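You operate a simulated robot arm through the tools that you are given. There is no shell and no other tool. Be economical: measure what you need, move in short steps, check, and stop when the job is done.

The job below is to be done with a simulated two-armed robot. You get a single attempt, and the scene is never put back.

Task
Put the white plastic block on the front of the pine table. Then put the blue plastic block on the lower middle board of the side shelf. Then take the pink foam block and leave it on the top of the grey mat. Do these in the order given.
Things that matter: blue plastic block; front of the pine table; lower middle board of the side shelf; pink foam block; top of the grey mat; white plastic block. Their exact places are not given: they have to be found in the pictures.

Only the result counts: the job must be done as asked and must still hold three seconds after the hand-in. Knocking over, shifting, dropping, spilling or breaking anything else fails it.

Robot
Two 6-joint arms with two-finger grippers on one trunk, on a base that drives. Base frame: it is fixed to the floor where the robot stands at the start and does not move with it; the origin is under the middle of the robot, x ahead of it, y to its left, z up; the surface under the hand at the start is at about z = 0.806. Readings come in m, rad, newtons and seconds.
The left shoulder is at the start at [0.07, 0.148, 1.402], the right one opposite. With the tool pointing down near the work surface each hand reaches from about 0.36 to 0.64 m from the robot's upright axis, wherever it stands, measured 20 degrees to its own side. Places, roughly: blue plastic block [0.5, -1.75, 0.75]; front of the pine table (108x24 cm) [-2.76, -3.46, 0.78]; lower middle board of the side shelf [0.6, -3.8, 0.4]; pink foam block (5x5x3 cm) [-0.7, 2.4, 0.4]; top of the grey mat [0.5, 0.1, 0.8]. Payload 2.45 kg a hand.
The tool frame of a hand sits at the grasp point between the pads (the TCP): z along the fingers, y along the line on which they close. The tips reach 0.03 m beyond it. Largest opening 0.106 m; the body of the gripper starts 0.079 m behind the TCP.
Orientation is that of the tool frame in the base frame, as a unit quaternion [x, y, z, w]. With the fingers straight down and closing along the base's y, the tool's x points along the base's -x, its y along +y and its z along -z.

Tools
- The arms move only by the tool send_rows. It takes "left_series", "right_series" or both (then of equal length, played together; a hand with none holds still); each is a list of rows, each an object of numbers (a shift or turn left out is 0, a gripper value left out holds the last): "tx", "ty", "tz": the shift along the tool's x, y, z in cm; "ax", "ay", "az": the turn, a rotation vector about the tool's x, y, z in rad. In form: [{"tx": .., "ty": .., "tz": .., "ax": .., "ay": .., "az": ..}, ...]. A call has 1 to 12 rows; each row shifts and turns the commanded pose from where the row before left it, along the tool's axes as they then stand. "left_jaw" and "right_jaw" are, for a hand that has rows, the finger opening in cm, from 0 to 10.6, set as the call begins (left out, the last holds). Rows are played at 5 a second. More than 0.05 m and 0.15 rad between two rows, or a gripper value outside its range, and nothing of the call is played. Where a pose cannot be reached the arm comes as near as it can. A force on the tool above 40 N (or 10 N above the force at the start of the call, whichever is more), or a blocked arm, ends the call early, and 0.2 s more pass. Each finger travels about 0.072 m/s and halts on what it meets, pressing with about 27 N; the grip force reading is that of the motor and also rises with nothing between the fingers. The clock runs only during rows and for 0.2 s after the last one: add rows that do not move to give the fingers time. It gives the time, the measured TCP pose, the force on the tool (base axes), the opening and the grip force at its end, in the units of the frame above (readings bear some noise), with the torque about the TCP (base axes, N m) and any sound that the robot's microphone picked up.
- Cameras (640 x 400 px; columns grow to the right, rows downward): "scene" is now at [0.1079, 0.0282, 1.597]; the picture's right is [0.42, -0.91, 0.00], its down [-0.79, -0.37, -0.48] and it looks along [0.44, 0.20, -0.88] (base axes); focal length 272 px, centre (320, 200). "left" rides on the left gripper at [0.076, 0.002, -0.106] in its tool frame; the picture's right is [-0.02, 1.00, 0.00], its down [-0.78, -0.02, -0.62] and it looks along [-0.62, -0.01, 0.78] (tool axes); focal length 247 px, centre (320, 200). "right" rides on the right gripper at [0.076, -0.002, -0.106] in its tool frame; the picture's right is [0.02, 1.00, 0.00], its down [-0.78, 0.02, -0.62] and it looks along [-0.62, 0.01, 0.78] (tool axes); focal length 247 px, centre (320, 200).
- camera(camera): a new picture of that camera. The clock stands still meanwhile.
- raise_lower(by): slides the trunk up (or, below 0, down) by that many m; the arms and the scene camera ride with it, the base frame stays. It gives what a move gives, with no picture.
- drive_base(legs): drives the robot by 1 to 6 legs, each [ahead, left, turn to the left] in m, m and rad, along the robot's own axes; the way and the turn of a leg run together, so that a leg with both is an arc; at most 1.5 m and 3.142 rad a leg. The arms and the cameras ride along, it lands a little off, and it stops where it bumps. It gives what a move gives.
- turn_head(pan, tilt): turns the head with the scene camera to pan (to the left, within 1.501 rad either way) and tilt (down, from -0.506 to 1.204), counted from straight ahead of the robot. It gives what a move gives.
- probe_pixels(camera, pixels): there is no depth. For up to 12 entries [column, row, z] of the newest picture of that camera ("zoom" is the newest enlarged one), the place [x, y] in the base frame at which the ray of that pixel passes the height z, good to about 0.002 m. The clock stands still meanwhile.
- zoom(camera, box): a new picture of the part [left, top, right, bottom] of that camera's present view, enlarged. The clock stands still meanwhile.
- finish_job(): hands the job in; it is judged then, once.

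Work in short steps. Measure before you move; look again where a grasp or a placing could have gone wrong, and mend it. You have 110 turns and 88 pictures in all, those below and enlarged ones among them. Open the grippers and draw the arms clear of the work before you hand the job in, unless the task says otherwise; then end with one line.

The tools are called after "Request:" by a JSON object that holds its "op" and its "data". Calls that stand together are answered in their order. send_rows: Moves the arms, as the interface text tells. Its arguments: {"type":"object","properties":{"left_series":{"type":"array","items":{"type":"object","properties":{"tx":{"type":"number"},"ty":{"type":"number"},"tz":{"type":"number"},"ax":{"type":"number"},"ay":{"type":"number"},"az":{"type":"number"}}}},"left_jaw":{"type":"number"},"right_series":{"type":"array","items":{"type":"object","properties":{"tx":{"type":"number"},"ty":{"type":"number"},"tz":{"type":"number"},"ax":{"type":"number"},"ay":{"type":"number"},"az":{"type":"number"}}}},"right_jaw":{"type":"number"}},"required":[]} The other tools are called the same way: raise_lower (by) slides the trunk up or down; drive_base (legs) drives the base; turn_head (pan, tilt) turns the head that bears the scene camera; camera (camera) takes a picture; probe_pixels (camera, pixels) gives the place at which the rays of pixels pass given heights; zoom (camera, box) takes an enlarged picture of a part of a camera's view; finish_job () hands the job in.

At the start:

```text
t: 0.0
left_position: [0.3678, 0.2874, 1.0456]
left_ee_rot: [-0.001, 1.0, 0.0, 0.0]
left_ft_force: [0.4, 0.2, -0.2]
left_wrist_torque: [-0.03, -0.02, 0.02]
left_gripper_width: 0.1062
left_finger_force: 0.0
right_position: [0.6026, -0.035, 1.0044]
right_ee_rot: [0.0, 1.0, 0.001, -0.001]
right_ft_force: [0.2, -0.6, -0.3]
right_wrist_torque: [-0.01, -0.02, 0.0]
right_gripper_width: 0.1061
right_finger_force: 0.1
trunk travel left (down, up): [-0.875, 0.065]
robot x, y, heading: [0.0003, -0.0018, -0.002]
head pan, tilt: [0.431, 1.065]
```

scene: 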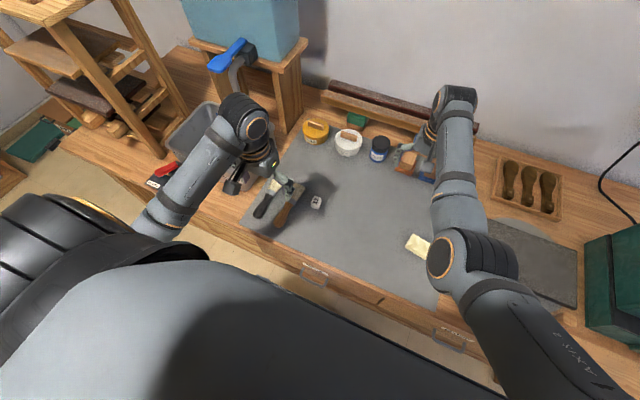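
right: 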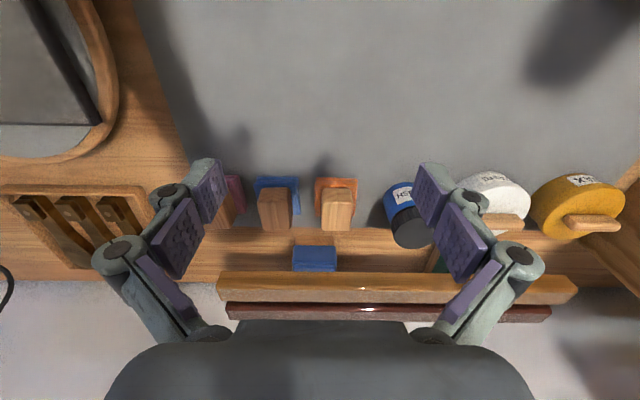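
left: 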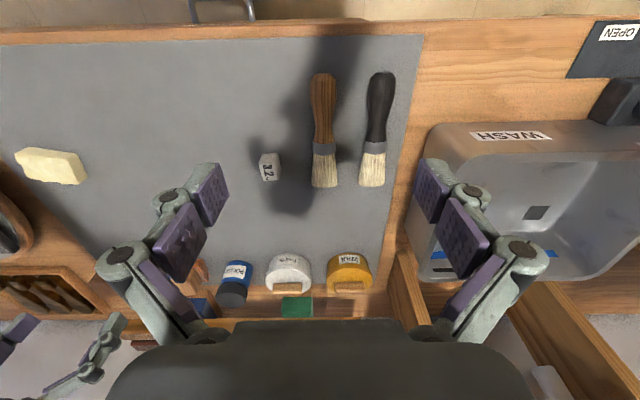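

I'll look around first: the mat shows a small white item labelled "3.2" at left-camera (270,167), and a cream block at (50,165). I zoom on these.

Request:
{"op": "zoom", "data": {"camera": "left", "box": [0, 120, 320, 320]}}

Request:
{"op": "turn_head", "data": {"pan": -1.2, "tilt": 0.5}}

Request:
{"op": "camera", "data": {"camera": "scene"}}

```text
2.00 times, centred on (160, 220) of left
```

zoom: 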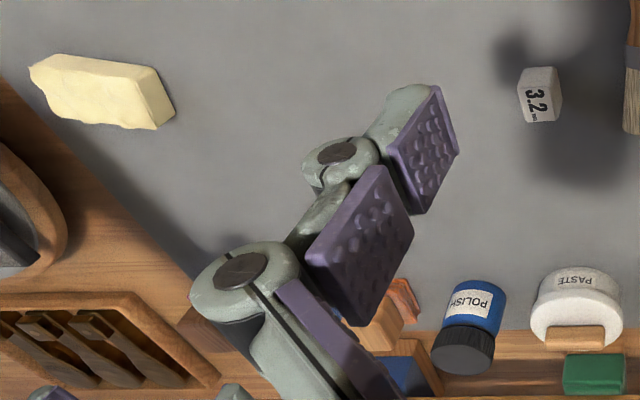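

```text
t: 1.7
left_position: [0.3679, 0.2875, 1.045]
left_ee_rot: [0.0, 1.0, 0.0, 0.0]
left_ft_force: [0.5, 0.2, 0.5]
left_wrist_torque: [0.01, 0.0, 0.0]
left_gripper_width: 0.106
left_finger_force: 0.0
right_position: [0.6031, -0.0351, 1.0057]
right_ee_rot: [-0.001, 1.0, -0.001, 0.0]
right_ft_force: [-0.6, -0.3, 0.1]
right_wrist_torque: [-0.03, -0.04, 0.04]
right_gripper_width: 0.1062
right_finger_force: 0.0
trunk travel left (down, up): [-0.875, 0.065]
robot x, y, heading: [-0.0021, -0.0016, 0.001]
head pan, tilt: [-1.201, 0.499]
```

```text
83 pictures are left
```

scene: 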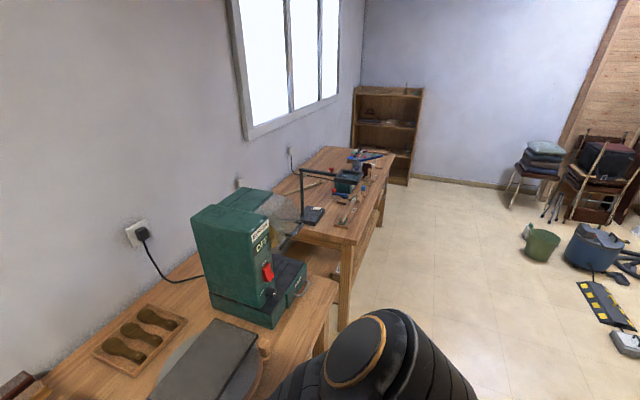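

The second bench is around (340,190) and the shelf at (388,135). I zoom there and look further round.

Request:
{"op": "zoom", "data": {"camera": "scene", "box": [270, 80, 430, 260]}}

Request:
{"op": "turn_head", "data": {"pan": 1.3, "tilt": 0.6}}

Request:
{"op": "camera", "data": {"camera": "scene"}}

```text
2.22 times, centred on (350, 170) of scene
```

zoom: 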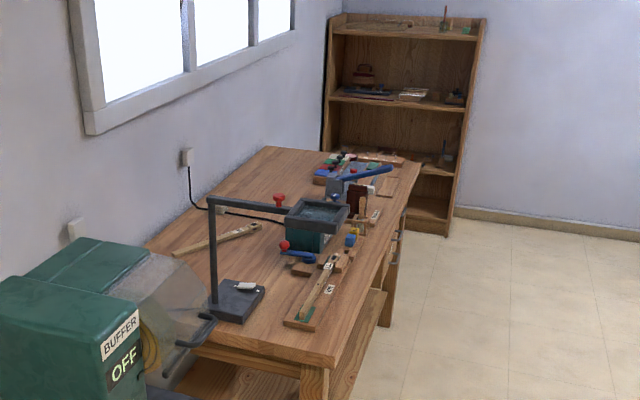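

```text
t: 4.0
left_position: [0.3678, 0.2869, 1.0455]
left_ee_rot: [0.0, 1.0, 0.0, 0.0]
left_ft_force: [-0.1, -0.1, -0.4]
left_wrist_torque: [0.03, -0.01, -0.01]
left_gripper_width: 0.1063
left_finger_force: 0.0
right_position: [0.6013, -0.0354, 1.0043]
right_ee_rot: [0.0, 1.0, 0.0, -0.001]
right_ft_force: [-0.4, 0.7, 0.8]
right_wrist_torque: [0.02, 0.02, 0.02]
right_gripper_width: 0.1063
right_finger_force: 0.0
trunk travel left (down, up): [-0.875, 0.065]
robot x, y, heading: [0.0037, -0.0052, 0.001]
head pan, tilt: [1.3, 0.6]
```

```text
81 pictures are left
```

scene: 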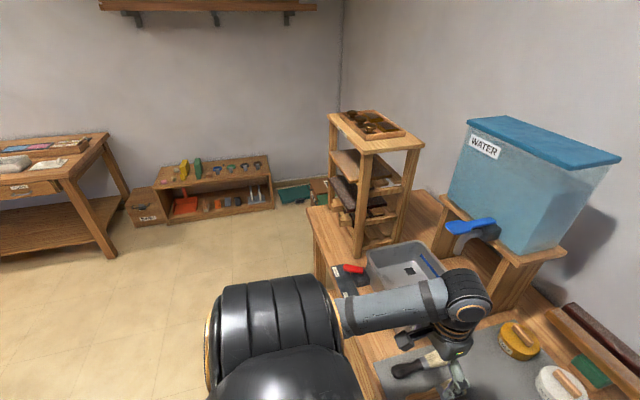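

I zoom on the low bench at (215,185) and left table, and look further left/behind.

Request:
{"op": "zoom", "data": {"camera": "scene", "box": [0, 120, 320, 260]}}

Request:
{"op": "drive_base", "data": {"legs": [[-0.35, 0, 0], [0, 0, 1.57]]}}

Request:
{"op": "camera", "data": {"camera": "scene"}}

Request:
{"op": "turn_head", "data": {"pan": 0, "tilt": 0.4}}

Request:
{"op": "camera", "data": {"camera": "scene"}}

```text
2.00 times, centred on (160, 190) of scene
```

zoom: 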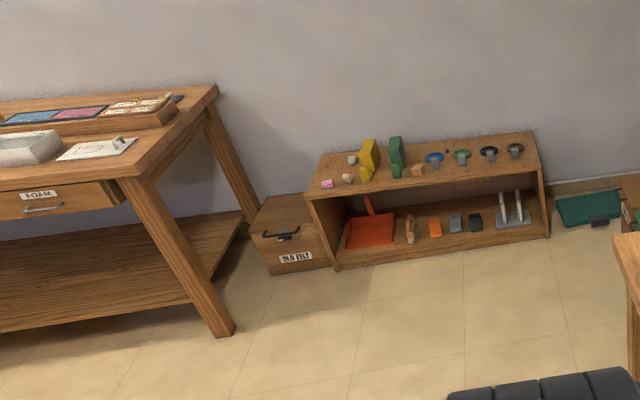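

```text
t: 10.0
left_position: [-0.6291, 0.3728, 1.0451]
left_ee_rot: [-0.702, 0.712, 0.0, -0.001]
left_ft_force: [-1.1, 0.1, -0.8]
left_wrist_torque: [0.01, -0.01, 0.03]
left_gripper_width: 0.1061
left_finger_force: 0.0
right_position: [-0.3027, 0.6023, 1.0042]
right_ee_rot: [-0.701, 0.713, 0.0, 0.0]
right_ft_force: [0.4, -0.5, -0.8]
right_wrist_torque: [-0.01, 0.02, -0.01]
right_gripper_width: 0.1061
right_finger_force: 0.1
trunk travel left (down, up): [-0.875, 0.065]
robot x, y, heading: [-0.3469, 0.0012, 1.553]
head pan, tilt: [1.3, 0.6]
```

```text
79 pictures are left
```

scene: 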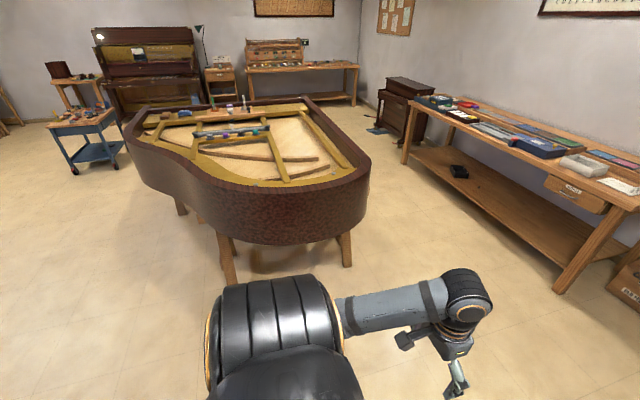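

```text
t: 11.5
left_position: [-0.6283, 0.3734, 1.0456]
left_ee_rot: [-0.702, 0.712, 0.0, 0.0]
left_ft_force: [0.5, -1.1, 0.5]
left_wrist_torque: [0.0, -0.01, 0.0]
left_gripper_width: 0.106
left_finger_force: 0.1
right_position: [-0.3026, 0.6034, 1.0044]
right_ee_rot: [-0.701, 0.713, -0.001, 0.0]
right_ft_force: [0.4, -0.8, -0.5]
right_wrist_torque: [-0.06, -0.04, 0.0]
right_gripper_width: 0.106
right_finger_force: 0.0
trunk travel left (down, up): [-0.875, 0.065]
robot x, y, heading: [-0.3492, 0.0024, 1.554]
head pan, tilt: [0.0, 0.4]
```

```text
78 pictures are left
```

scene: 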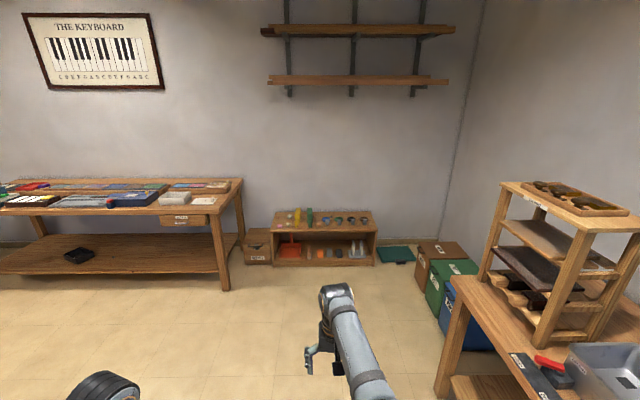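

The pink block is on the low bench, left end. Next I look at the rest of the room (behind the start), turning the base.

Request:
{"op": "turn_head", "data": {"pan": 1.45, "tilt": 0.3}}

Request:
{"op": "zoom", "data": {"camera": "scene", "box": [0, 20, 400, 270]}}

Request:
{"op": "drive_base", "data": {"legs": [[0, 0, 1.5]]}}

Request:
{"op": "camera", "data": {"camera": "scene"}}

```text
t: 13.1
left_position: [-0.6285, 0.3749, 1.0456]
left_ee_rot: [-0.702, 0.713, 0.001, 0.0]
left_ft_force: [-0.3, 0.9, 0.4]
left_wrist_torque: [-0.02, 0.01, 0.0]
left_gripper_width: 0.1059
left_finger_force: 0.0
right_position: [-0.303, 0.6029, 1.004]
right_ee_rot: [-0.7, 0.714, 0.0, 0.0]
right_ft_force: [0.5, -0.2, -0.9]
right_wrist_torque: [-0.01, 0.03, -0.01]
right_gripper_width: 0.1058
right_finger_force: 0.1
trunk travel left (down, up): [-0.875, 0.065]
robot x, y, heading: [-0.3474, -0.0006, 1.554]
head pan, tilt: [1.45, 0.3]
```

```text
1.60 times, centred on (200, 145) of scene
```

zoom: 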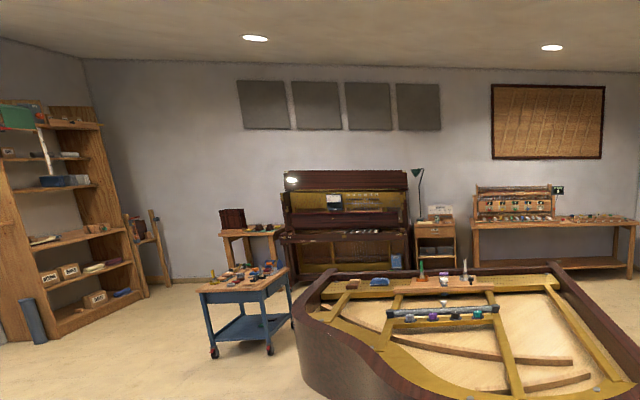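

```text
t: 17.3
left_position: [-0.7236, -0.2745, 1.0445]
left_ee_rot: [1.0, -0.013, -0.001, 0.0]
left_ft_force: [-0.1, 0.3, 0.2]
left_wrist_torque: [-0.01, 0.0, -0.02]
left_gripper_width: 0.1061
left_finger_force: 0.1
right_position: [-0.948, 0.0533, 1.0049]
right_ee_rot: [1.0, -0.014, 0.0, -0.001]
right_ft_force: [-0.1, 0.3, 0.7]
right_wrist_torque: [0.06, 0.0, -0.02]
right_gripper_width: 0.106
right_finger_force: 0.0
trunk travel left (down, up): [-0.875, 0.065]
robot x, y, heading: [-0.3465, -0.0012, 3.115]
head pan, tilt: [1.45, 0.3]
```

```text
76 pictures are left
```

scene: 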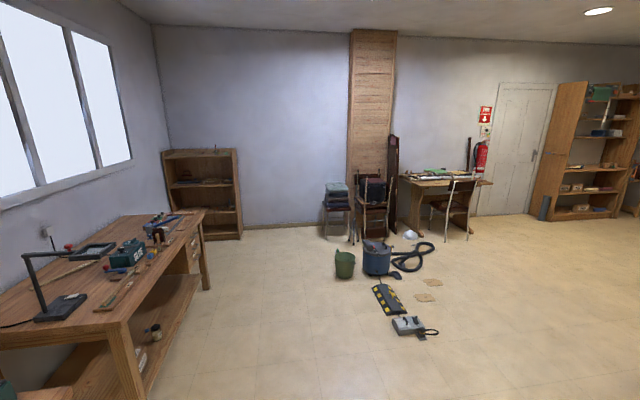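

The pine table is the desk at (440,190), side shelf at (205,195). I zoom on both.

Request:
{"op": "zoom", "data": {"camera": "scene", "box": [310, 130, 510, 255]}}

Request:
{"op": "zoom", "data": {"camera": "scene", "box": [20, 140, 260, 330]}}

```text
3.20 times, centred on (410, 192) of scene
```

zoom: 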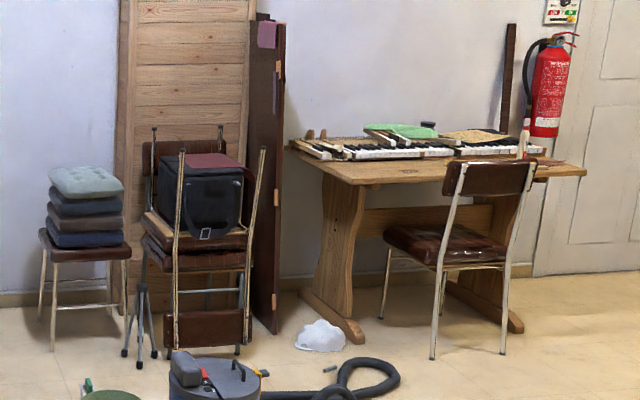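

```text
2.11 times, centred on (140, 235) of scene
```

zoom: 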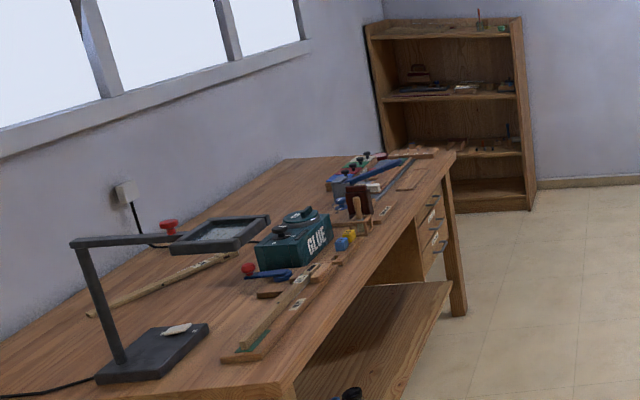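

Blue cube seen at zoom (342,243) on the second bench. I drive along the aisle to that bench and face it.

Request:
{"op": "drive_base", "data": {"legs": [[0, 1.4, 0], [0, 0.3, 0], [0, 0, 1.57], [0, 0, 1.57]]}}

Request:
{"op": "turn_head", "data": {"pan": 0, "tilt": 0.6}}

Request:
{"op": "camera", "data": {"camera": "scene"}}

```text
t: 33.5
left_position: [-0.0239, -1.3937, 1.0455]
left_ee_rot: [-0.001, 1.0, 0.0, -0.001]
left_ft_force: [0.5, -0.9, 0.0]
left_wrist_torque: [0.02, -0.03, 0.01]
left_gripper_width: 0.1063
left_finger_force: 0.1
right_position: [0.21, -1.7163, 1.0047]
right_ee_rot: [-0.001, 1.0, 0.0, 0.0]
right_ft_force: [-0.6, -0.1, 1.0]
right_wrist_torque: [-0.06, 0.0, 0.0]
right_gripper_width: 0.1058
right_finger_force: 0.1
trunk travel left (down, up): [-0.875, 0.065]
robot x, y, heading: [-0.3923, -1.6828, 0.004]
head pan, tilt: [1.45, 0.3]
```

```text
t: 35.1
left_position: [-0.0248, -1.3939, 1.0454]
left_ee_rot: [-0.001, 1.0, 0.0, 0.0]
left_ft_force: [0.4, 0.2, -0.2]
left_wrist_torque: [0.0, -0.03, 0.01]
left_gripper_width: 0.1056
left_finger_force: 0.0
right_position: [0.2104, -1.7163, 1.004]
right_ee_rot: [0.0, 1.0, -0.001, 0.0]
right_ft_force: [0.0, -0.1, 0.0]
right_wrist_torque: [-0.02, 0.02, -0.01]
right_gripper_width: 0.106
right_finger_force: 0.2
trunk travel left (down, up): [-0.875, 0.065]
robot x, y, heading: [-0.4001, -1.6801, 0.002]
head pan, tilt: [0.0, 0.6]
```

```text
73 pictures are left
```

scene: 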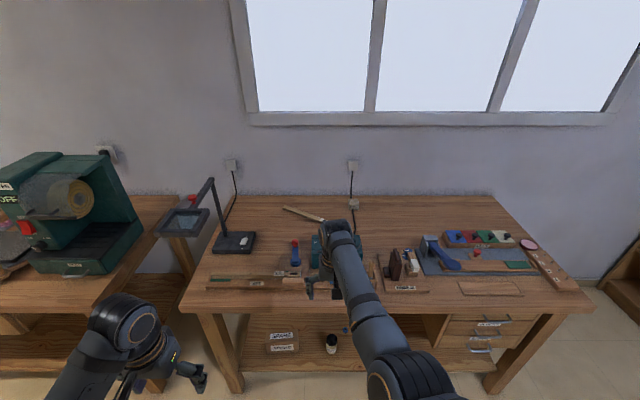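

I zoom in on the bench top, both halves.

Request:
{"op": "zoom", "data": {"camera": "scene", "box": [180, 190, 360, 300]}}

Request:
{"op": "zoom", "data": {"camera": "scene", "box": [360, 200, 600, 350]}}

```text
3.56 times, centred on (270, 245) of scene
```

zoom: 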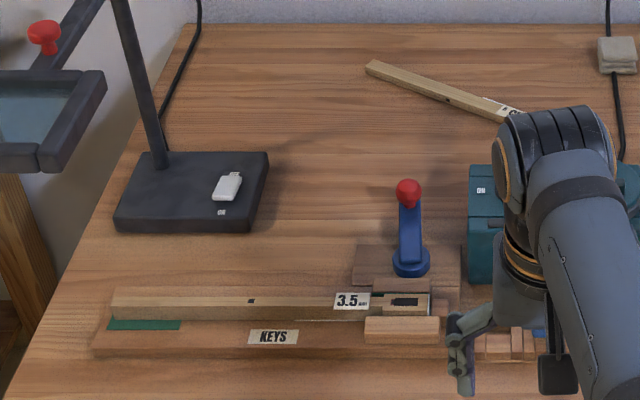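

```text
2.67 times, centred on (480, 275) of scene
```

zoom: 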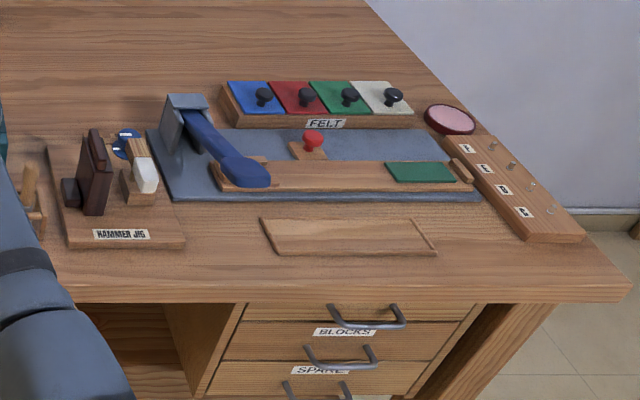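

White piece there belongs to a hammer jig; a drawer is labelled BLOCKS. I view the blue/yellow cubes with the right camera and inspect the drawers.

Request:
{"op": "camera", "data": {"camera": "right"}}

Request:
{"op": "zoom", "data": {"camera": "scene", "box": [240, 300, 520, 400]}}

```text
70 pictures are left
```

right: 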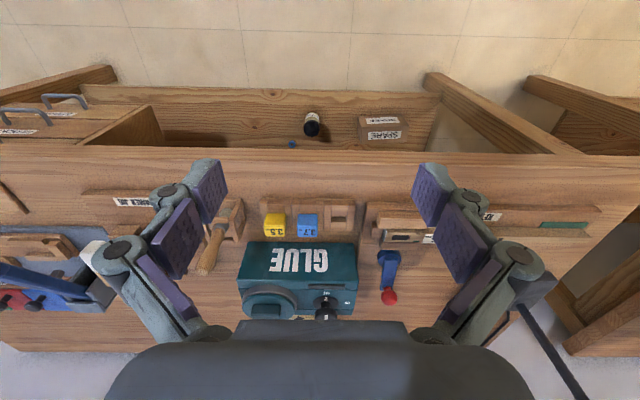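

```text
2.29 times, centred on (380, 350) of scene
```

zoom: 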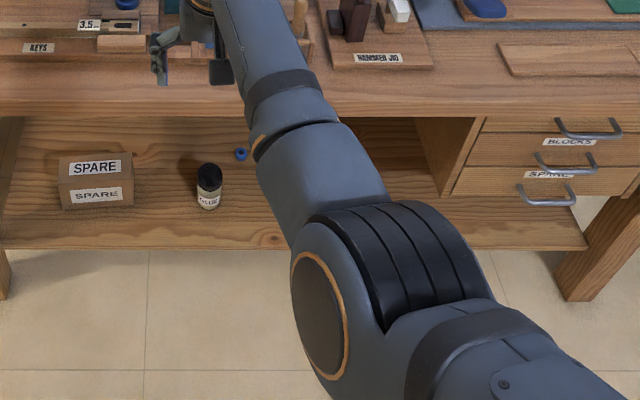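

The blocks are labelled: yellow "3.5", blue "3.7", so the white "3.2" cube on the mat is the white plastic block, near (0.49,0.21). I return to the start place.

Request:
{"op": "drive_base", "data": {"legs": [[0, 1.4, 0], [0, 0.28, 0], [0.4, 0, 0]]}}

Request:
{"op": "turn_head", "data": {"pan": 0.3, "tilt": 0.9}}

Request:
{"op": "camera", "data": {"camera": "left"}}

```text
t: 45.6
left_position: [0.4029, 0.2409, 1.0457]
left_ee_rot: [0.012, 1.0, -0.001, 0.001]
left_ft_force: [0.3, -0.1, 0.2]
left_wrist_torque: [0.0, -0.02, 0.03]
left_gripper_width: 0.1058
left_finger_force: 0.0
right_position: [0.6298, -0.087, 1.0047]
right_ee_rot: [0.012, 1.0, 0.001, 0.001]
right_ft_force: [0.3, -0.3, 1.0]
right_wrist_torque: [0.0, -0.02, 0.01]
right_gripper_width: 0.106
right_finger_force: 0.0
trunk travel left (down, up): [-0.875, 0.065]
robot x, y, heading: [0.0315, -0.0372, -0.027]
head pan, tilt: [0.0, 0.6]
```

```text
t: 46.4
left_position: [0.405, 0.2404, 1.0464]
left_ee_rot: [0.012, 1.0, 0.0, 0.0]
left_ft_force: [0.0, 0.5, 0.5]
left_wrist_torque: [-0.01, 0.01, 0.02]
left_gripper_width: 0.1058
left_finger_force: 0.0
right_position: [0.6323, -0.0884, 1.0052]
right_ee_rot: [0.012, 1.0, 0.0, 0.0]
right_ft_force: [0.5, 0.9, -0.5]
right_wrist_torque: [0.01, 0.02, -0.01]
right_gripper_width: 0.106
right_finger_force: 0.2
trunk travel left (down, up): [-0.875, 0.065]
robot x, y, heading: [0.0314, -0.0403, -0.023]
head pan, tilt: [0.3, 0.901]
```

```text
68 pictures are left
```

left: 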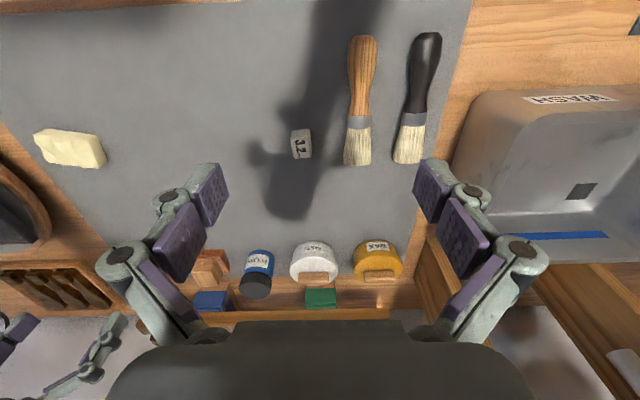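

White block at (301,144). I zoom for its size and orientation.

Request:
{"op": "zoom", "data": {"camera": "left", "box": [260, 110, 380, 185]}}

Request:
{"op": "probe_pixels", "data": {"camera": "left", "pixels": [[302, 128, 0.825], [302, 158, 0.806], [291, 140, 0.81], [312, 140, 0.81], [347, 145, 0.82], [301, 144, 0.82]]}}

```text
5.33 times, centred on (320, 148) of left
```

zoom: 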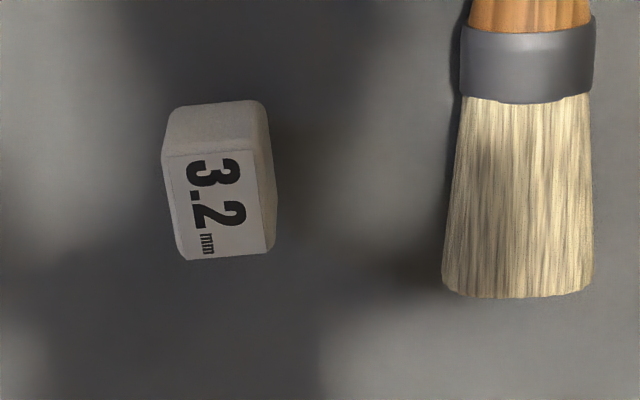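

```text
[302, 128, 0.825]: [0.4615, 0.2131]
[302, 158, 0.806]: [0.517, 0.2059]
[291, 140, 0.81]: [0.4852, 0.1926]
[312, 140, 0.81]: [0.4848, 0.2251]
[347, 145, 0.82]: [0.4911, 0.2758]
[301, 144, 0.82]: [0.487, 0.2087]
```

I probe the top-face corners at several heights to get block height and yaw.

Request:
{"op": "probe_pixels", "data": {"camera": "left", "pixels": [[292, 131, 0.806], [309, 129.5, 0.806], [290.9, 139.6, 0.826], [308.4, 138.6, 0.826], [310.2, 157.4, 0.826], [294.7, 159.3, 0.826], [290.9, 139.6, 0.821], [308.4, 138.6, 0.821]]}}

```text
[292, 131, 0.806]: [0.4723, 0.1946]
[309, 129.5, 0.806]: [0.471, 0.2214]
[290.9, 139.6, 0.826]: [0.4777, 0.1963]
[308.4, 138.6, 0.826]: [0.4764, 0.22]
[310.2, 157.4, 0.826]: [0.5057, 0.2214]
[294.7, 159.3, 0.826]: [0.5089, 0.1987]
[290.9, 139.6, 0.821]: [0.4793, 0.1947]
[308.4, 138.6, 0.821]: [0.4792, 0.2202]
```

Block centre ≈(0.490,0.209), 24 mm wide across y. I move the left hand above it with a 6 cm opening, then look.

Request:
{"op": "send_rows", "data": {"left_series": [{"tx": -4.3, "ty": -1.5, "tz": 0}, {"tx": -4.3, "ty": -1.45, "tz": 2}, {"tz": 4.5}, {"tz": 4.5}, {}], "left_jaw": 6}}

Request:
{"op": "camera", "data": {"camera": "left"}}

```text
t: 47.6
left_position: [0.482, 0.2269, 0.9193]
left_ee_rot: [0.013, 1.0, 0.0, 0.0]
left_ft_force: [0.6, -0.1, -0.7]
left_wrist_torque: [-0.03, 0.02, 0.0]
left_gripper_width: 0.06
left_finger_force: 0.2
left hand out of reach, approached as far as the arm can: row 1
right_position: [0.631, -0.0881, 1.0028]
right_ee_rot: [0.013, 1.0, 0.001, -0.001]
right_ft_force: [-0.5, -0.2, -0.9]
right_wrist_torque: [-0.02, 0.03, 0.03]
right_gripper_width: 0.1061
right_finger_force: 0.1
trunk travel left (down, up): [-0.875, 0.065]
robot x, y, heading: [0.0326, -0.0412, -0.021]
head pan, tilt: [0.3, 0.901]
```

```text
66 pictures are left
```

left: 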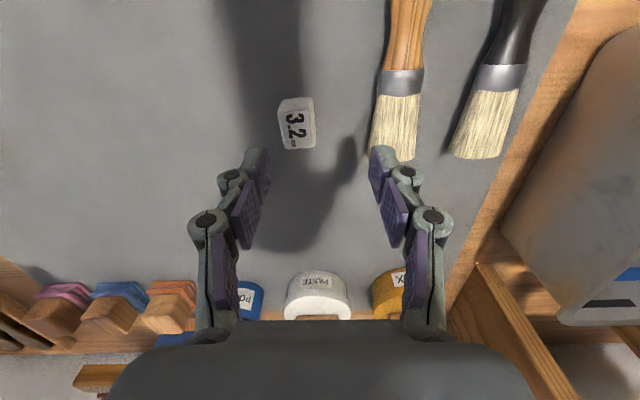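

The move fell short in row 1; I re-probe the block from this closer view.

Request:
{"op": "probe_pixels", "data": {"camera": "left", "pixels": [[278, 112, 0.83], [311, 108, 0.83], [315, 143, 0.83], [284, 148, 0.83], [281, 101, 0.806], [369, 145, 0.815]]}}

```text
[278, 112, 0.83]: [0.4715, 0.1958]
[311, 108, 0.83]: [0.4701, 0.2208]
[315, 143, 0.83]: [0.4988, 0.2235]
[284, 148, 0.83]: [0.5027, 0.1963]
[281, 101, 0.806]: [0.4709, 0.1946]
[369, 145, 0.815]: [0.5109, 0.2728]
```

Centre ≈(0.486,0.209), top ≈0.83. I shift and descend to TCP z≈0.84.

Request:
{"op": "send_rows", "data": {"left_series": [{"tx": -0.45, "ty": -1.8}, {}, {"tz": 3}, {"tz": 3}, {"tz": 1.8}, {}]}}

Request:
{"op": "camera", "data": {"camera": "left"}}

```text
t: 49.0
left_position: [0.4885, 0.2082, 0.8415]
left_ee_rot: [0.012, 1.0, 0.0, 0.0]
left_ft_force: [0.2, 0.0, 0.3]
left_wrist_torque: [-0.01, 0.01, 0.01]
left_gripper_width: 0.0599
left_finger_force: 0.1
right_position: [0.6314, -0.0879, 1.0052]
right_ee_rot: [0.012, 1.0, 0.0, 0.001]
right_ft_force: [-0.5, -0.1, 0.5]
right_wrist_torque: [0.02, 0.0, 0.04]
right_gripper_width: 0.1061
right_finger_force: 0.0
trunk travel left (down, up): [-0.875, 0.065]
robot x, y, heading: [0.0282, -0.036, -0.024]
head pan, tilt: [0.3, 0.901]
```

```text
65 pictures are left
```

left: 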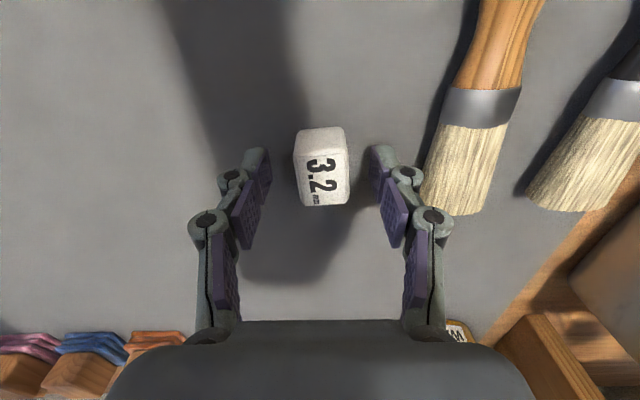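

The block sits between the fingertips. I close, wait, and lift.

Request:
{"op": "send_rows", "data": {"left_series": [{}, {}, {}, {}], "left_jaw": 1.5}}

Request:
{"op": "send_rows", "data": {"left_series": [{"tz": -3}, {"tz": -4}, {"tz": -4}, {"tz": -4}, {"tz": -4}, {}]}}

Request:
{"op": "camera", "data": {"camera": "left"}}

```text
t: 50.0
left_position: [0.4889, 0.2096, 0.8412]
left_ee_rot: [0.013, 1.0, 0.0, 0.0]
left_ft_force: [0.6, -0.4, 0.0]
left_wrist_torque: [-0.02, -0.04, 0.01]
left_gripper_width: 0.024
left_finger_force: 26.7
right_position: [0.6315, -0.0869, 1.0041]
right_ee_rot: [0.012, 1.0, 0.0, 0.0]
right_ft_force: [0.3, 0.2, -0.8]
right_wrist_torque: [-0.03, 0.02, -0.01]
right_gripper_width: 0.106
right_finger_force: 0.1
trunk travel left (down, up): [-0.875, 0.065]
robot x, y, heading: [0.0273, -0.0392, -0.028]
head pan, tilt: [0.3, 0.901]
```

```text
t: 51.4
left_position: [0.4956, 0.2114, 1.0154]
left_ee_rot: [0.012, 1.0, -0.002, 0.002]
left_ft_force: [0.5, 0.3, -0.3]
left_wrist_torque: [0.03, 0.01, -0.02]
left_gripper_width: 0.0243
left_finger_force: 26.8
left hand out of reach, approached as far as the arm can: row 5
right_position: [0.6316, -0.0868, 1.0046]
right_ee_rot: [0.012, 1.0, -0.001, 0.0]
right_ft_force: [-0.3, 0.1, -0.6]
right_wrist_torque: [0.01, 0.01, 0.0]
right_gripper_width: 0.1061
right_finger_force: 0.1
trunk travel left (down, up): [-0.875, 0.065]
robot x, y, heading: [0.0338, -0.0424, -0.024]
head pan, tilt: [0.3, 0.901]
```

```text
64 pictures are left
```

left: 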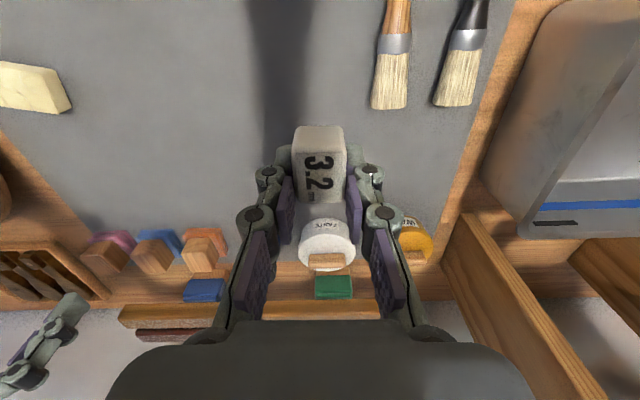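

White block held (24 mm opening, 26.8 N). I back away from the bench, turn round to face -x and slide towards -y, then look at the way.

Request:
{"op": "drive_base", "data": {"legs": [[-0.45, 0, 0], [0, 0, -1.57], [0, 0, -1.55], [0, 1.1, 0]]}}

Request:
{"op": "turn_head", "data": {"pan": 0.3, "tilt": 0.45}}

Request:
{"op": "camera", "data": {"camera": "scene"}}

```text
t: 66.8
left_position: [-0.8532, -1.3787, 1.0145]
left_ee_rot: [1.0, 0.007, -0.002, 0.0]
left_ft_force: [1.0, 0.7, 0.1]
left_wrist_torque: [0.0, -0.02, -0.02]
left_gripper_width: 0.024
left_finger_force: 26.3
right_position: [-1.0016, -1.0865, 1.0051]
right_ee_rot: [1.0, 0.006, 0.0, -0.001]
right_ft_force: [0.1, 1.0, -0.3]
right_wrist_torque: [0.01, -0.05, -0.02]
right_gripper_width: 0.1058
right_finger_force: 0.1
trunk travel left (down, up): [-0.875, 0.065]
robot x, y, heading: [-0.4029, -1.1113, -3.129]
head pan, tilt: [0.3, 0.901]
```

```text
t: 67.7
left_position: [-0.8545, -1.3805, 1.0158]
left_ee_rot: [1.0, 0.007, -0.002, -0.001]
left_ft_force: [0.1, -0.7, 0.5]
left_wrist_torque: [0.01, -0.01, 0.0]
left_gripper_width: 0.0241
left_finger_force: 27.4
right_position: [-1.0016, -1.0867, 1.0051]
right_ee_rot: [1.0, 0.006, -0.001, 0.0]
right_ft_force: [0.0, 0.1, 0.2]
right_wrist_torque: [-0.02, 0.02, 0.02]
right_gripper_width: 0.1061
right_finger_force: 0.1
trunk travel left (down, up): [-0.875, 0.065]
robot x, y, heading: [-0.3957, -1.1119, -3.129]
head pan, tilt: [0.3, 0.45]
```

```text
63 pictures are left
```

scene: 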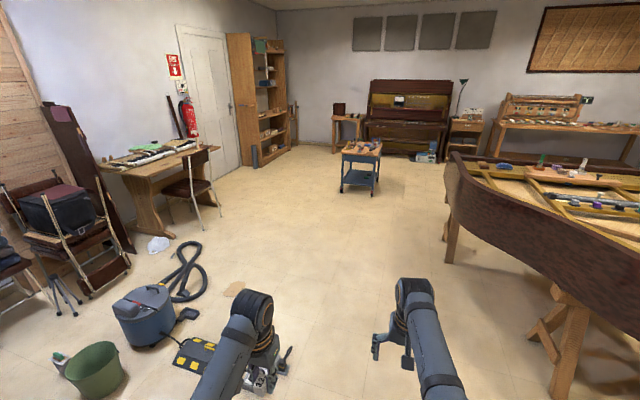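

Corridor ahead is clear. I probe floor points (piano legs, hose, papers, chair, table) for a plan.

Request:
{"op": "probe_pixels", "data": {"camera": "scene", "pixels": [[556, 398, 0], [448, 262, 0], [205, 280, 0], [158, 248, 0], [197, 230, 0], [221, 216, 0], [172, 236, 0], [238, 288, 0], [97, 163, 0.78], [222, 147, 0.78], [345, 192, 0], [195, 340, 0]]}}

Request:
{"op": "zoom", "data": {"camera": "scene", "box": [80, 110, 280, 260]}}

```text
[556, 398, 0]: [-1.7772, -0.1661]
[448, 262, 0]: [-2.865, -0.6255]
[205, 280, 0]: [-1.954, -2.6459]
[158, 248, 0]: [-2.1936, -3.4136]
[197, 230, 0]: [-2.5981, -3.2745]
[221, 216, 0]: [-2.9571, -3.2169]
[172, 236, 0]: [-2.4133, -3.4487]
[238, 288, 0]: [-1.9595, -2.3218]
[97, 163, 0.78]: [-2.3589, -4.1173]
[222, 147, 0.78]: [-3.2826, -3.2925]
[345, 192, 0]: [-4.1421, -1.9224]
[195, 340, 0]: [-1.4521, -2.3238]
```

```text
2.67 times, centred on (180, 185) of scene
```

zoom: 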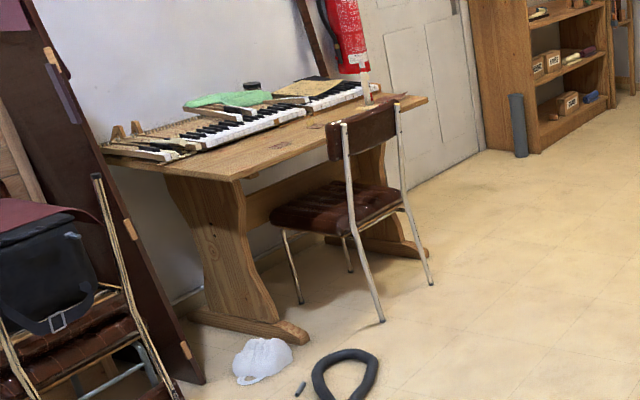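

I check the clearance to the piano rim and the grey tool hidden behind my left arm.

Request:
{"op": "probe_pixels", "data": {"camera": "scene", "pixels": [[446, 165, 1.0], [446, 190, 0.7], [470, 235, 0.7], [540, 290, 0.7], [447, 170, 0.9], [290, 350, 0], [225, 370, 0]]}}

Request:
{"op": "turn_head", "data": {"pan": 0.6, "tilt": 0.8}}

Request:
{"op": "camera", "data": {"camera": "scene"}}

```text
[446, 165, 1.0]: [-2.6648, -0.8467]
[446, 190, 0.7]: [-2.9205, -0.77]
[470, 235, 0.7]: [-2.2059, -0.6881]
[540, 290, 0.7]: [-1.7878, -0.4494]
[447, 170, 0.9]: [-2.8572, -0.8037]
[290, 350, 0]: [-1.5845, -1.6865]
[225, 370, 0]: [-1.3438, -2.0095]
```

```text
t: 68.5
left_position: [-0.8544, -1.3807, 1.016]
left_ee_rot: [1.0, 0.008, -0.002, -0.001]
left_ft_force: [-0.1, -0.4, -0.7]
left_wrist_torque: [-0.01, 0.04, 0.03]
left_gripper_width: 0.0242
left_finger_force: 27.5
right_position: [-1.0029, -1.0865, 1.0045]
right_ee_rot: [1.0, 0.006, -0.001, 0.0]
right_ft_force: [0.8, 0.0, 0.1]
right_wrist_torque: [0.02, 0.0, -0.02]
right_gripper_width: 0.106
right_finger_force: 0.0
trunk travel left (down, up): [-0.875, 0.065]
robot x, y, heading: [-0.3957, -1.1111, -3.13]
head pan, tilt: [0.6, 0.799]
```

```text
61 pictures are left
```

scene: 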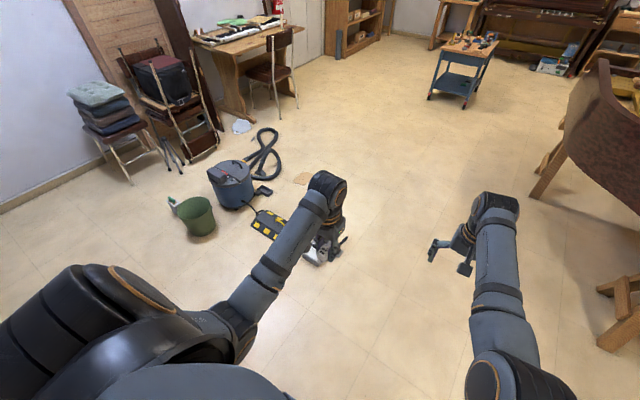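

The tool is near (325,250), just beyond my left hand; I probe its right edge.

Request:
{"op": "probe_pixels", "data": {"camera": "scene", "pixels": [[345, 240, 0], [325, 265, 0], [265, 220, 0], [300, 178, 0]]}}

```text
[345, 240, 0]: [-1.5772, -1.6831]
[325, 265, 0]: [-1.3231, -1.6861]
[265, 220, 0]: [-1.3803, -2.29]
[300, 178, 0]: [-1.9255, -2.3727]
```

Clear lane at y≈-1.15. I drive ahead to x≈-3.3, turn to face -y and go part-way.

Request:
{"op": "drive_base", "data": {"legs": [[1.45, 0, 0], [1.4, 0, 0], [0, 0.3, 0], [0, 0, 1.56], [0.7, 0, 0]]}}

Request:
{"op": "turn_head", "data": {"pan": 0.2, "tilt": 0.6}}

Request:
{"op": "camera", "data": {"camera": "scene"}}

```text
t: 90.9
left_position: [-2.7926, -2.707, 1.0165]
left_ee_rot: [0.684, 0.73, -0.002, 0.001]
left_ft_force: [-0.5, 0.1, -0.5]
left_wrist_torque: [0.01, 0.01, -0.02]
left_gripper_width: 0.0243
left_finger_force: 27.0
right_position: [-3.0765, -2.8681, 1.0052]
right_ee_rot: [0.684, 0.73, 0.0, 0.0]
right_ft_force: [0.3, 0.4, 0.8]
right_wrist_torque: [-0.01, 0.01, 0.0]
right_gripper_width: 0.1062
right_finger_force: 0.1
trunk travel left (down, up): [-0.875, 0.065]
robot x, y, heading: [-3.0809, -2.2657, -1.502]
head pan, tilt: [0.6, 0.799]
```

```text
t: 91.8
left_position: [-2.7922, -2.7067, 1.0159]
left_ee_rot: [0.683, 0.73, -0.002, 0.001]
left_ft_force: [-0.8, -0.9, -1.3]
left_wrist_torque: [0.03, -0.01, 0.01]
left_gripper_width: 0.024
left_finger_force: 27.1
right_position: [-3.0779, -2.8695, 1.0046]
right_ee_rot: [0.683, 0.73, 0.0, 0.0]
right_ft_force: [-0.2, 0.1, -0.4]
right_wrist_torque: [-0.01, 0.01, -0.04]
right_gripper_width: 0.1061
right_finger_force: 0.0
trunk travel left (down, up): [-0.875, 0.065]
robot x, y, heading: [-3.0822, -2.2649, -1.503]
head pan, tilt: [0.201, 0.6]
```

```text
60 pictures are left
```

scene: 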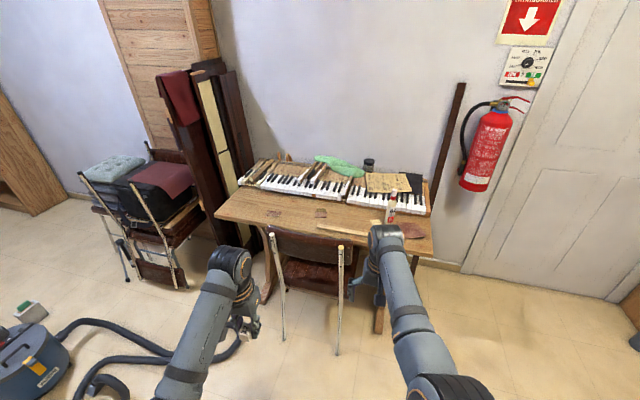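

I zoom on the table and probe its edges.

Request:
{"op": "zoom", "data": {"camera": "scene", "box": [205, 140, 445, 290]}}

Request:
{"op": "probe_pixels", "data": {"camera": "scene", "pixels": [[215, 214, 0.78], [433, 256, 0.78], [242, 185, 0.78], [285, 210, 0.78], [320, 213, 0.78], [350, 205, 0.78], [345, 233, 0.78], [283, 340, 0], [336, 354, 0], [265, 302, 0], [240, 345, 0]]}}

```text
2.67 times, centred on (325, 215) of scene
```

zoom: 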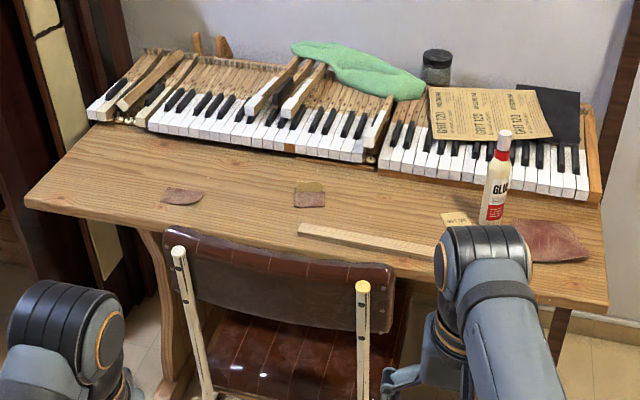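

```text
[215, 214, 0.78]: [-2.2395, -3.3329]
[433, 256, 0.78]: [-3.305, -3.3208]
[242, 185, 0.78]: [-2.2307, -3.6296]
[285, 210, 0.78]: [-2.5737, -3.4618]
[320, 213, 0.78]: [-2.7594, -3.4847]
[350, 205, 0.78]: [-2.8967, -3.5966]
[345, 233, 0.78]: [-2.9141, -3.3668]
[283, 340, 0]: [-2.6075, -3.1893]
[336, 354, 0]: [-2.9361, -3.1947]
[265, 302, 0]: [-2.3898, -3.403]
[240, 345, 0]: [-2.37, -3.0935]
```

Free spot on the front strip: about (-2.91,-3.49), between the leather patch and the glue bottle, right of the chair. I check the chair-back height and ring heights by probing, and retract the right hand.

Request:
{"op": "probe_pixels", "data": {"camera": "scene", "pixels": [[273, 235, 0.8], [273, 235, 0.9], [341, 249, 0.8], [341, 249, 0.85], [391, 222, 0.78], [391, 190, 0.9], [391, 190, 0.95], [351, 217, 0.78], [318, 226, 0.78], [375, 222, 0.78]]}}

Request:
{"op": "send_rows", "data": {"right_series": [{"tx": 4, "ty": -2}, {"tx": 4, "ty": -2}, {"tx": 4, "ty": -2}, {"tx": 4, "ty": -2}, {"tx": 4, "ty": -2}, {}]}}

Request:
{"op": "drive_base", "data": {"legs": [[0, -0.27, 0], [0.45, 0, 0], [0, 0, 0.23]]}}

Request:
{"op": "turn_head", "data": {"pan": 0.1, "tilt": 0.9}}

Request:
{"op": "camera", "data": {"camera": "scene"}}

```text
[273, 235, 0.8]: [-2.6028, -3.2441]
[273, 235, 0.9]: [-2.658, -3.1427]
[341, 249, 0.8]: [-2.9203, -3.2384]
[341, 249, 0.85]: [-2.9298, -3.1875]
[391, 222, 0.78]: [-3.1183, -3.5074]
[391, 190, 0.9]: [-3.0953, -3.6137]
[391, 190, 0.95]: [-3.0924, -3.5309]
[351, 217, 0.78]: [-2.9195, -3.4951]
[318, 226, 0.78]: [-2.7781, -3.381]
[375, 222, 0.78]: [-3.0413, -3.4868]
```

```text
t: 92.5
left_position: [-2.7926, -2.7065, 1.0162]
left_ee_rot: [0.683, 0.73, -0.002, 0.0]
left_ft_force: [-0.6, 0.8, 0.6]
left_wrist_torque: [-0.03, -0.02, -0.01]
left_gripper_width: 0.024
left_finger_force: 26.8
right_position: [-3.2245, -2.8076, 1.0134]
right_ee_rot: [0.704, 0.705, -0.077, -0.038]
right_ft_force: [-0.6, 0.6, 0.9]
right_wrist_torque: [0.02, -0.01, -0.03]
right_gripper_width: 0.1059
right_finger_force: 0.0
trunk travel left (down, up): [-0.875, 0.065]
robot x, y, heading: [-3.0811, -2.267, -1.508]
head pan, tilt: [0.201, 0.6]
stopped in row 3 (right hand): the arm was blocked; the commanded pose is now the measured one
```

```text
t: 97.5
left_position: [-2.93, -3.0784, 1.0153]
left_ee_rot: [0.591, 0.807, -0.002, 0.001]
left_ft_force: [0.8, 0.4, -1.3]
left_wrist_torque: [0.03, -0.01, -0.02]
left_gripper_width: 0.024
left_finger_force: 26.6
right_position: [-3.3252, -3.2786, 1.014]
right_ee_rot: [0.614, 0.785, -0.079, -0.029]
right_ft_force: [-0.2, -0.1, 0.4]
right_wrist_torque: [0.01, 0.0, -0.03]
right_gripper_width: 0.1063
right_finger_force: 0.0
trunk travel left (down, up): [-0.875, 0.065]
robot x, y, heading: [-3.3158, -2.7216, -1.265]
head pan, tilt: [0.201, 0.6]
```

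```text
t: 98.3
left_position: [-2.9299, -3.078, 1.0149]
left_ee_rot: [0.591, 0.806, -0.001, 0.001]
left_ft_force: [0.1, 0.2, -0.3]
left_wrist_torque: [-0.02, -0.01, -0.04]
left_gripper_width: 0.0242
left_finger_force: 26.3
right_position: [-3.3261, -3.2782, 1.0145]
right_ee_rot: [0.615, 0.784, -0.082, -0.029]
right_ft_force: [0.3, -0.4, -1.1]
right_wrist_torque: [-0.02, 0.01, 0.03]
right_gripper_width: 0.1061
right_finger_force: 0.0
trunk travel left (down, up): [-0.875, 0.065]
robot x, y, heading: [-3.3142, -2.7168, -1.266]
head pan, tilt: [0.099, 0.901]
```

```text
58 pictures are left
```

scene: 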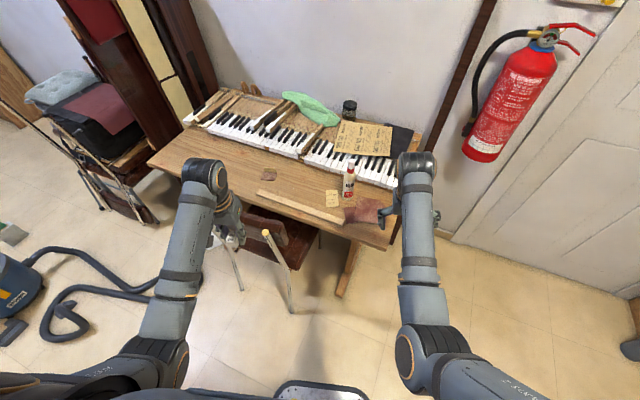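

I probe the target spot and edges, and advance the last stretch beside the chair.

Request:
{"op": "probe_pixels", "data": {"camera": "scene", "pixels": [[303, 180, 0.78], [276, 176, 0.78], [332, 198, 0.78], [340, 218, 0.78], [348, 195, 0.78], [290, 310, 0], [348, 162, 0.95], [480, 160, 0.85], [265, 232, 0.8]]}}

Request:
{"op": "drive_base", "data": {"legs": [[0.26, -0.01, 0]]}}

Request:
{"op": "camera", "data": {"camera": "left"}}

```text
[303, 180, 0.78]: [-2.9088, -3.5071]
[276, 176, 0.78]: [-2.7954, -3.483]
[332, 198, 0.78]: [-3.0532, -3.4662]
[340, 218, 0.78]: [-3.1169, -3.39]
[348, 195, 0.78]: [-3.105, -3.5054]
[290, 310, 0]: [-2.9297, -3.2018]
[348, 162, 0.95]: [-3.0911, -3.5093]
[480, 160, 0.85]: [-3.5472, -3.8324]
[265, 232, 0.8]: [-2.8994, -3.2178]
```

```text
t: 100.2
left_position: [-2.8609, -3.3283, 1.0159]
left_ee_rot: [0.591, 0.807, -0.002, 0.001]
left_ft_force: [0.3, 0.3, -0.9]
left_wrist_torque: [0.01, 0.0, 0.0]
left_gripper_width: 0.0242
left_finger_force: 27.1
right_position: [-3.2565, -3.5297, 1.0155]
right_ee_rot: [0.614, 0.785, -0.081, -0.028]
right_ft_force: [0.7, 0.6, 0.0]
right_wrist_torque: [-0.03, 0.01, 0.02]
right_gripper_width: 0.1062
right_finger_force: 0.1
trunk travel left (down, up): [-0.875, 0.065]
robot x, y, heading: [-3.246, -2.9745, -1.267]
head pan, tilt: [0.099, 0.901]
```

```text
57 pictures are left
```

left: 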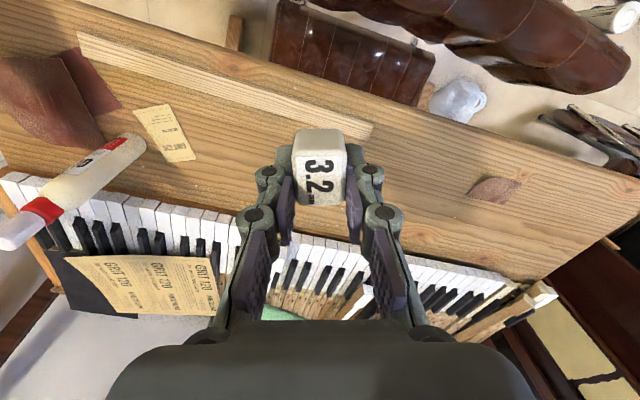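

I move the held block out over the free spot (-2.91,-3.49), lowering slightly.

Request:
{"op": "send_rows", "data": {"left_series": [{"tx": -3.5, "ty": -2.4, "tz": 1.5}, {"tx": -3.5, "ty": -2.4, "tz": 1.5}, {"tx": -3.5, "ty": -2.4, "tz": 1.5}, {"tx": -3.5, "ty": -2.4, "tz": 1.5}, {}, {}]}}

Request:
{"op": "camera", "data": {"camera": "left"}}

```text
t: 101.6
left_position: [-2.9103, -3.4947, 0.9591]
left_ee_rot: [0.592, 0.806, -0.002, 0.0]
left_ft_force: [0.5, -1.0, -0.2]
left_wrist_torque: [0.0, 0.01, -0.01]
left_gripper_width: 0.0244
left_finger_force: 26.9
right_position: [-3.2563, -3.5305, 1.0153]
right_ee_rot: [0.615, 0.784, -0.081, -0.028]
right_ft_force: [-0.6, 0.5, 0.3]
right_wrist_torque: [-0.01, -0.03, 0.01]
right_gripper_width: 0.106
right_finger_force: 0.1
trunk travel left (down, up): [-0.875, 0.065]
robot x, y, heading: [-3.2471, -2.9727, -1.268]
head pan, tilt: [0.099, 0.901]
```

```text
56 pictures are left
```

left: 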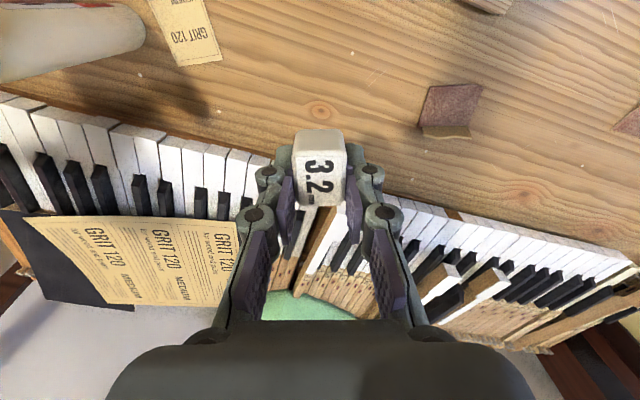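

Clear below. I nudge 1.5 cm toward the front and descend to ~0.82.

Request:
{"op": "send_rows", "data": {"left_series": [{"tx": 1.5, "tz": 2}, {"tz": 4}, {"tz": 4}, {"tz": 2.5}, {"tz": 1}, {}, {}]}}

Request:
{"op": "camera", "data": {"camera": "left"}}

```text
t: 103.2
left_position: [-2.9169, -3.4694, 0.826]
left_ee_rot: [0.592, 0.806, -0.002, 0.001]
left_ft_force: [-0.4, 0.9, -0.5]
left_wrist_torque: [-0.01, -0.04, -0.01]
left_gripper_width: 0.0243
left_finger_force: 26.6
left hand out of reach, approached as far as the arm can: row 4, 5
right_position: [-3.2564, -3.5307, 1.0134]
right_ee_rot: [0.614, 0.784, -0.081, -0.029]
right_ft_force: [0.4, -0.3, -0.4]
right_wrist_torque: [-0.02, -0.01, 0.0]
right_gripper_width: 0.1058
right_finger_force: 0.0
trunk travel left (down, up): [-0.875, 0.065]
robot x, y, heading: [-3.2445, -2.9685, -1.264]
head pan, tilt: [0.099, 0.901]
```

```text
55 pictures are left
```

left: 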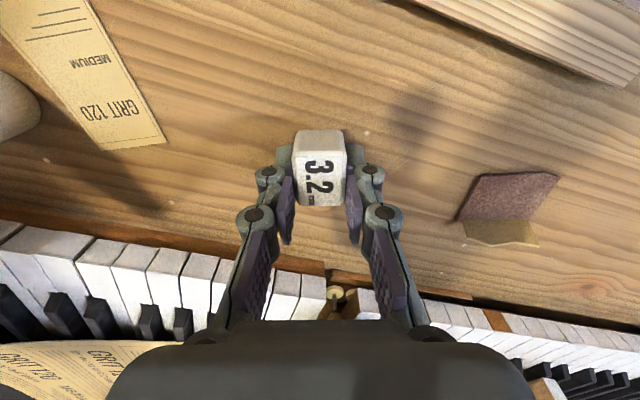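

The arm is at its reach limit at z 0.826; I lower the trunk by small steps for the last centimetre.

Request:
{"op": "raise_lower", "data": {"by": -0.008}}

Request:
{"op": "raise_lower", "data": {"by": -0.004}}

```text
t: 103.7
left_position: [-2.9171, -3.4703, 0.8171]
left_ee_rot: [0.592, 0.806, -0.002, 0.0]
left_ft_force: [0.9, 0.8, 0.0]
left_wrist_torque: [-0.02, -0.01, 0.01]
left_gripper_width: 0.0242
left_finger_force: 27.0
right_position: [-3.2572, -3.5304, 1.0054]
right_ee_rot: [0.614, 0.785, -0.081, -0.03]
right_ft_force: [-0.1, 0.4, 0.5]
right_wrist_torque: [0.03, -0.01, 0.04]
right_gripper_width: 0.1061
right_finger_force: 0.0
trunk travel left (down, up): [-0.867, 0.073]
robot x, y, heading: [-3.2477, -2.9696, -1.263]
head pan, tilt: [0.099, 0.901]
```

```text
t: 104.3
left_position: [-2.9165, -3.4703, 0.8144]
left_ee_rot: [0.591, 0.807, -0.002, 0.002]
left_ft_force: [0.0, 0.9, 7.2]
left_wrist_torque: [0.11, 0.05, 0.02]
left_gripper_width: 0.0244
left_finger_force: 27.1
right_position: [-3.2569, -3.5307, 1.0015]
right_ee_rot: [0.614, 0.784, -0.08, -0.029]
right_ft_force: [0.6, -0.2, 0.1]
right_wrist_torque: [0.0, -0.01, 0.0]
right_gripper_width: 0.106
right_finger_force: 0.0
trunk travel left (down, up): [-0.863, 0.077]
robot x, y, heading: [-3.2498, -2.9721, -1.263]
head pan, tilt: [0.099, 0.901]
```

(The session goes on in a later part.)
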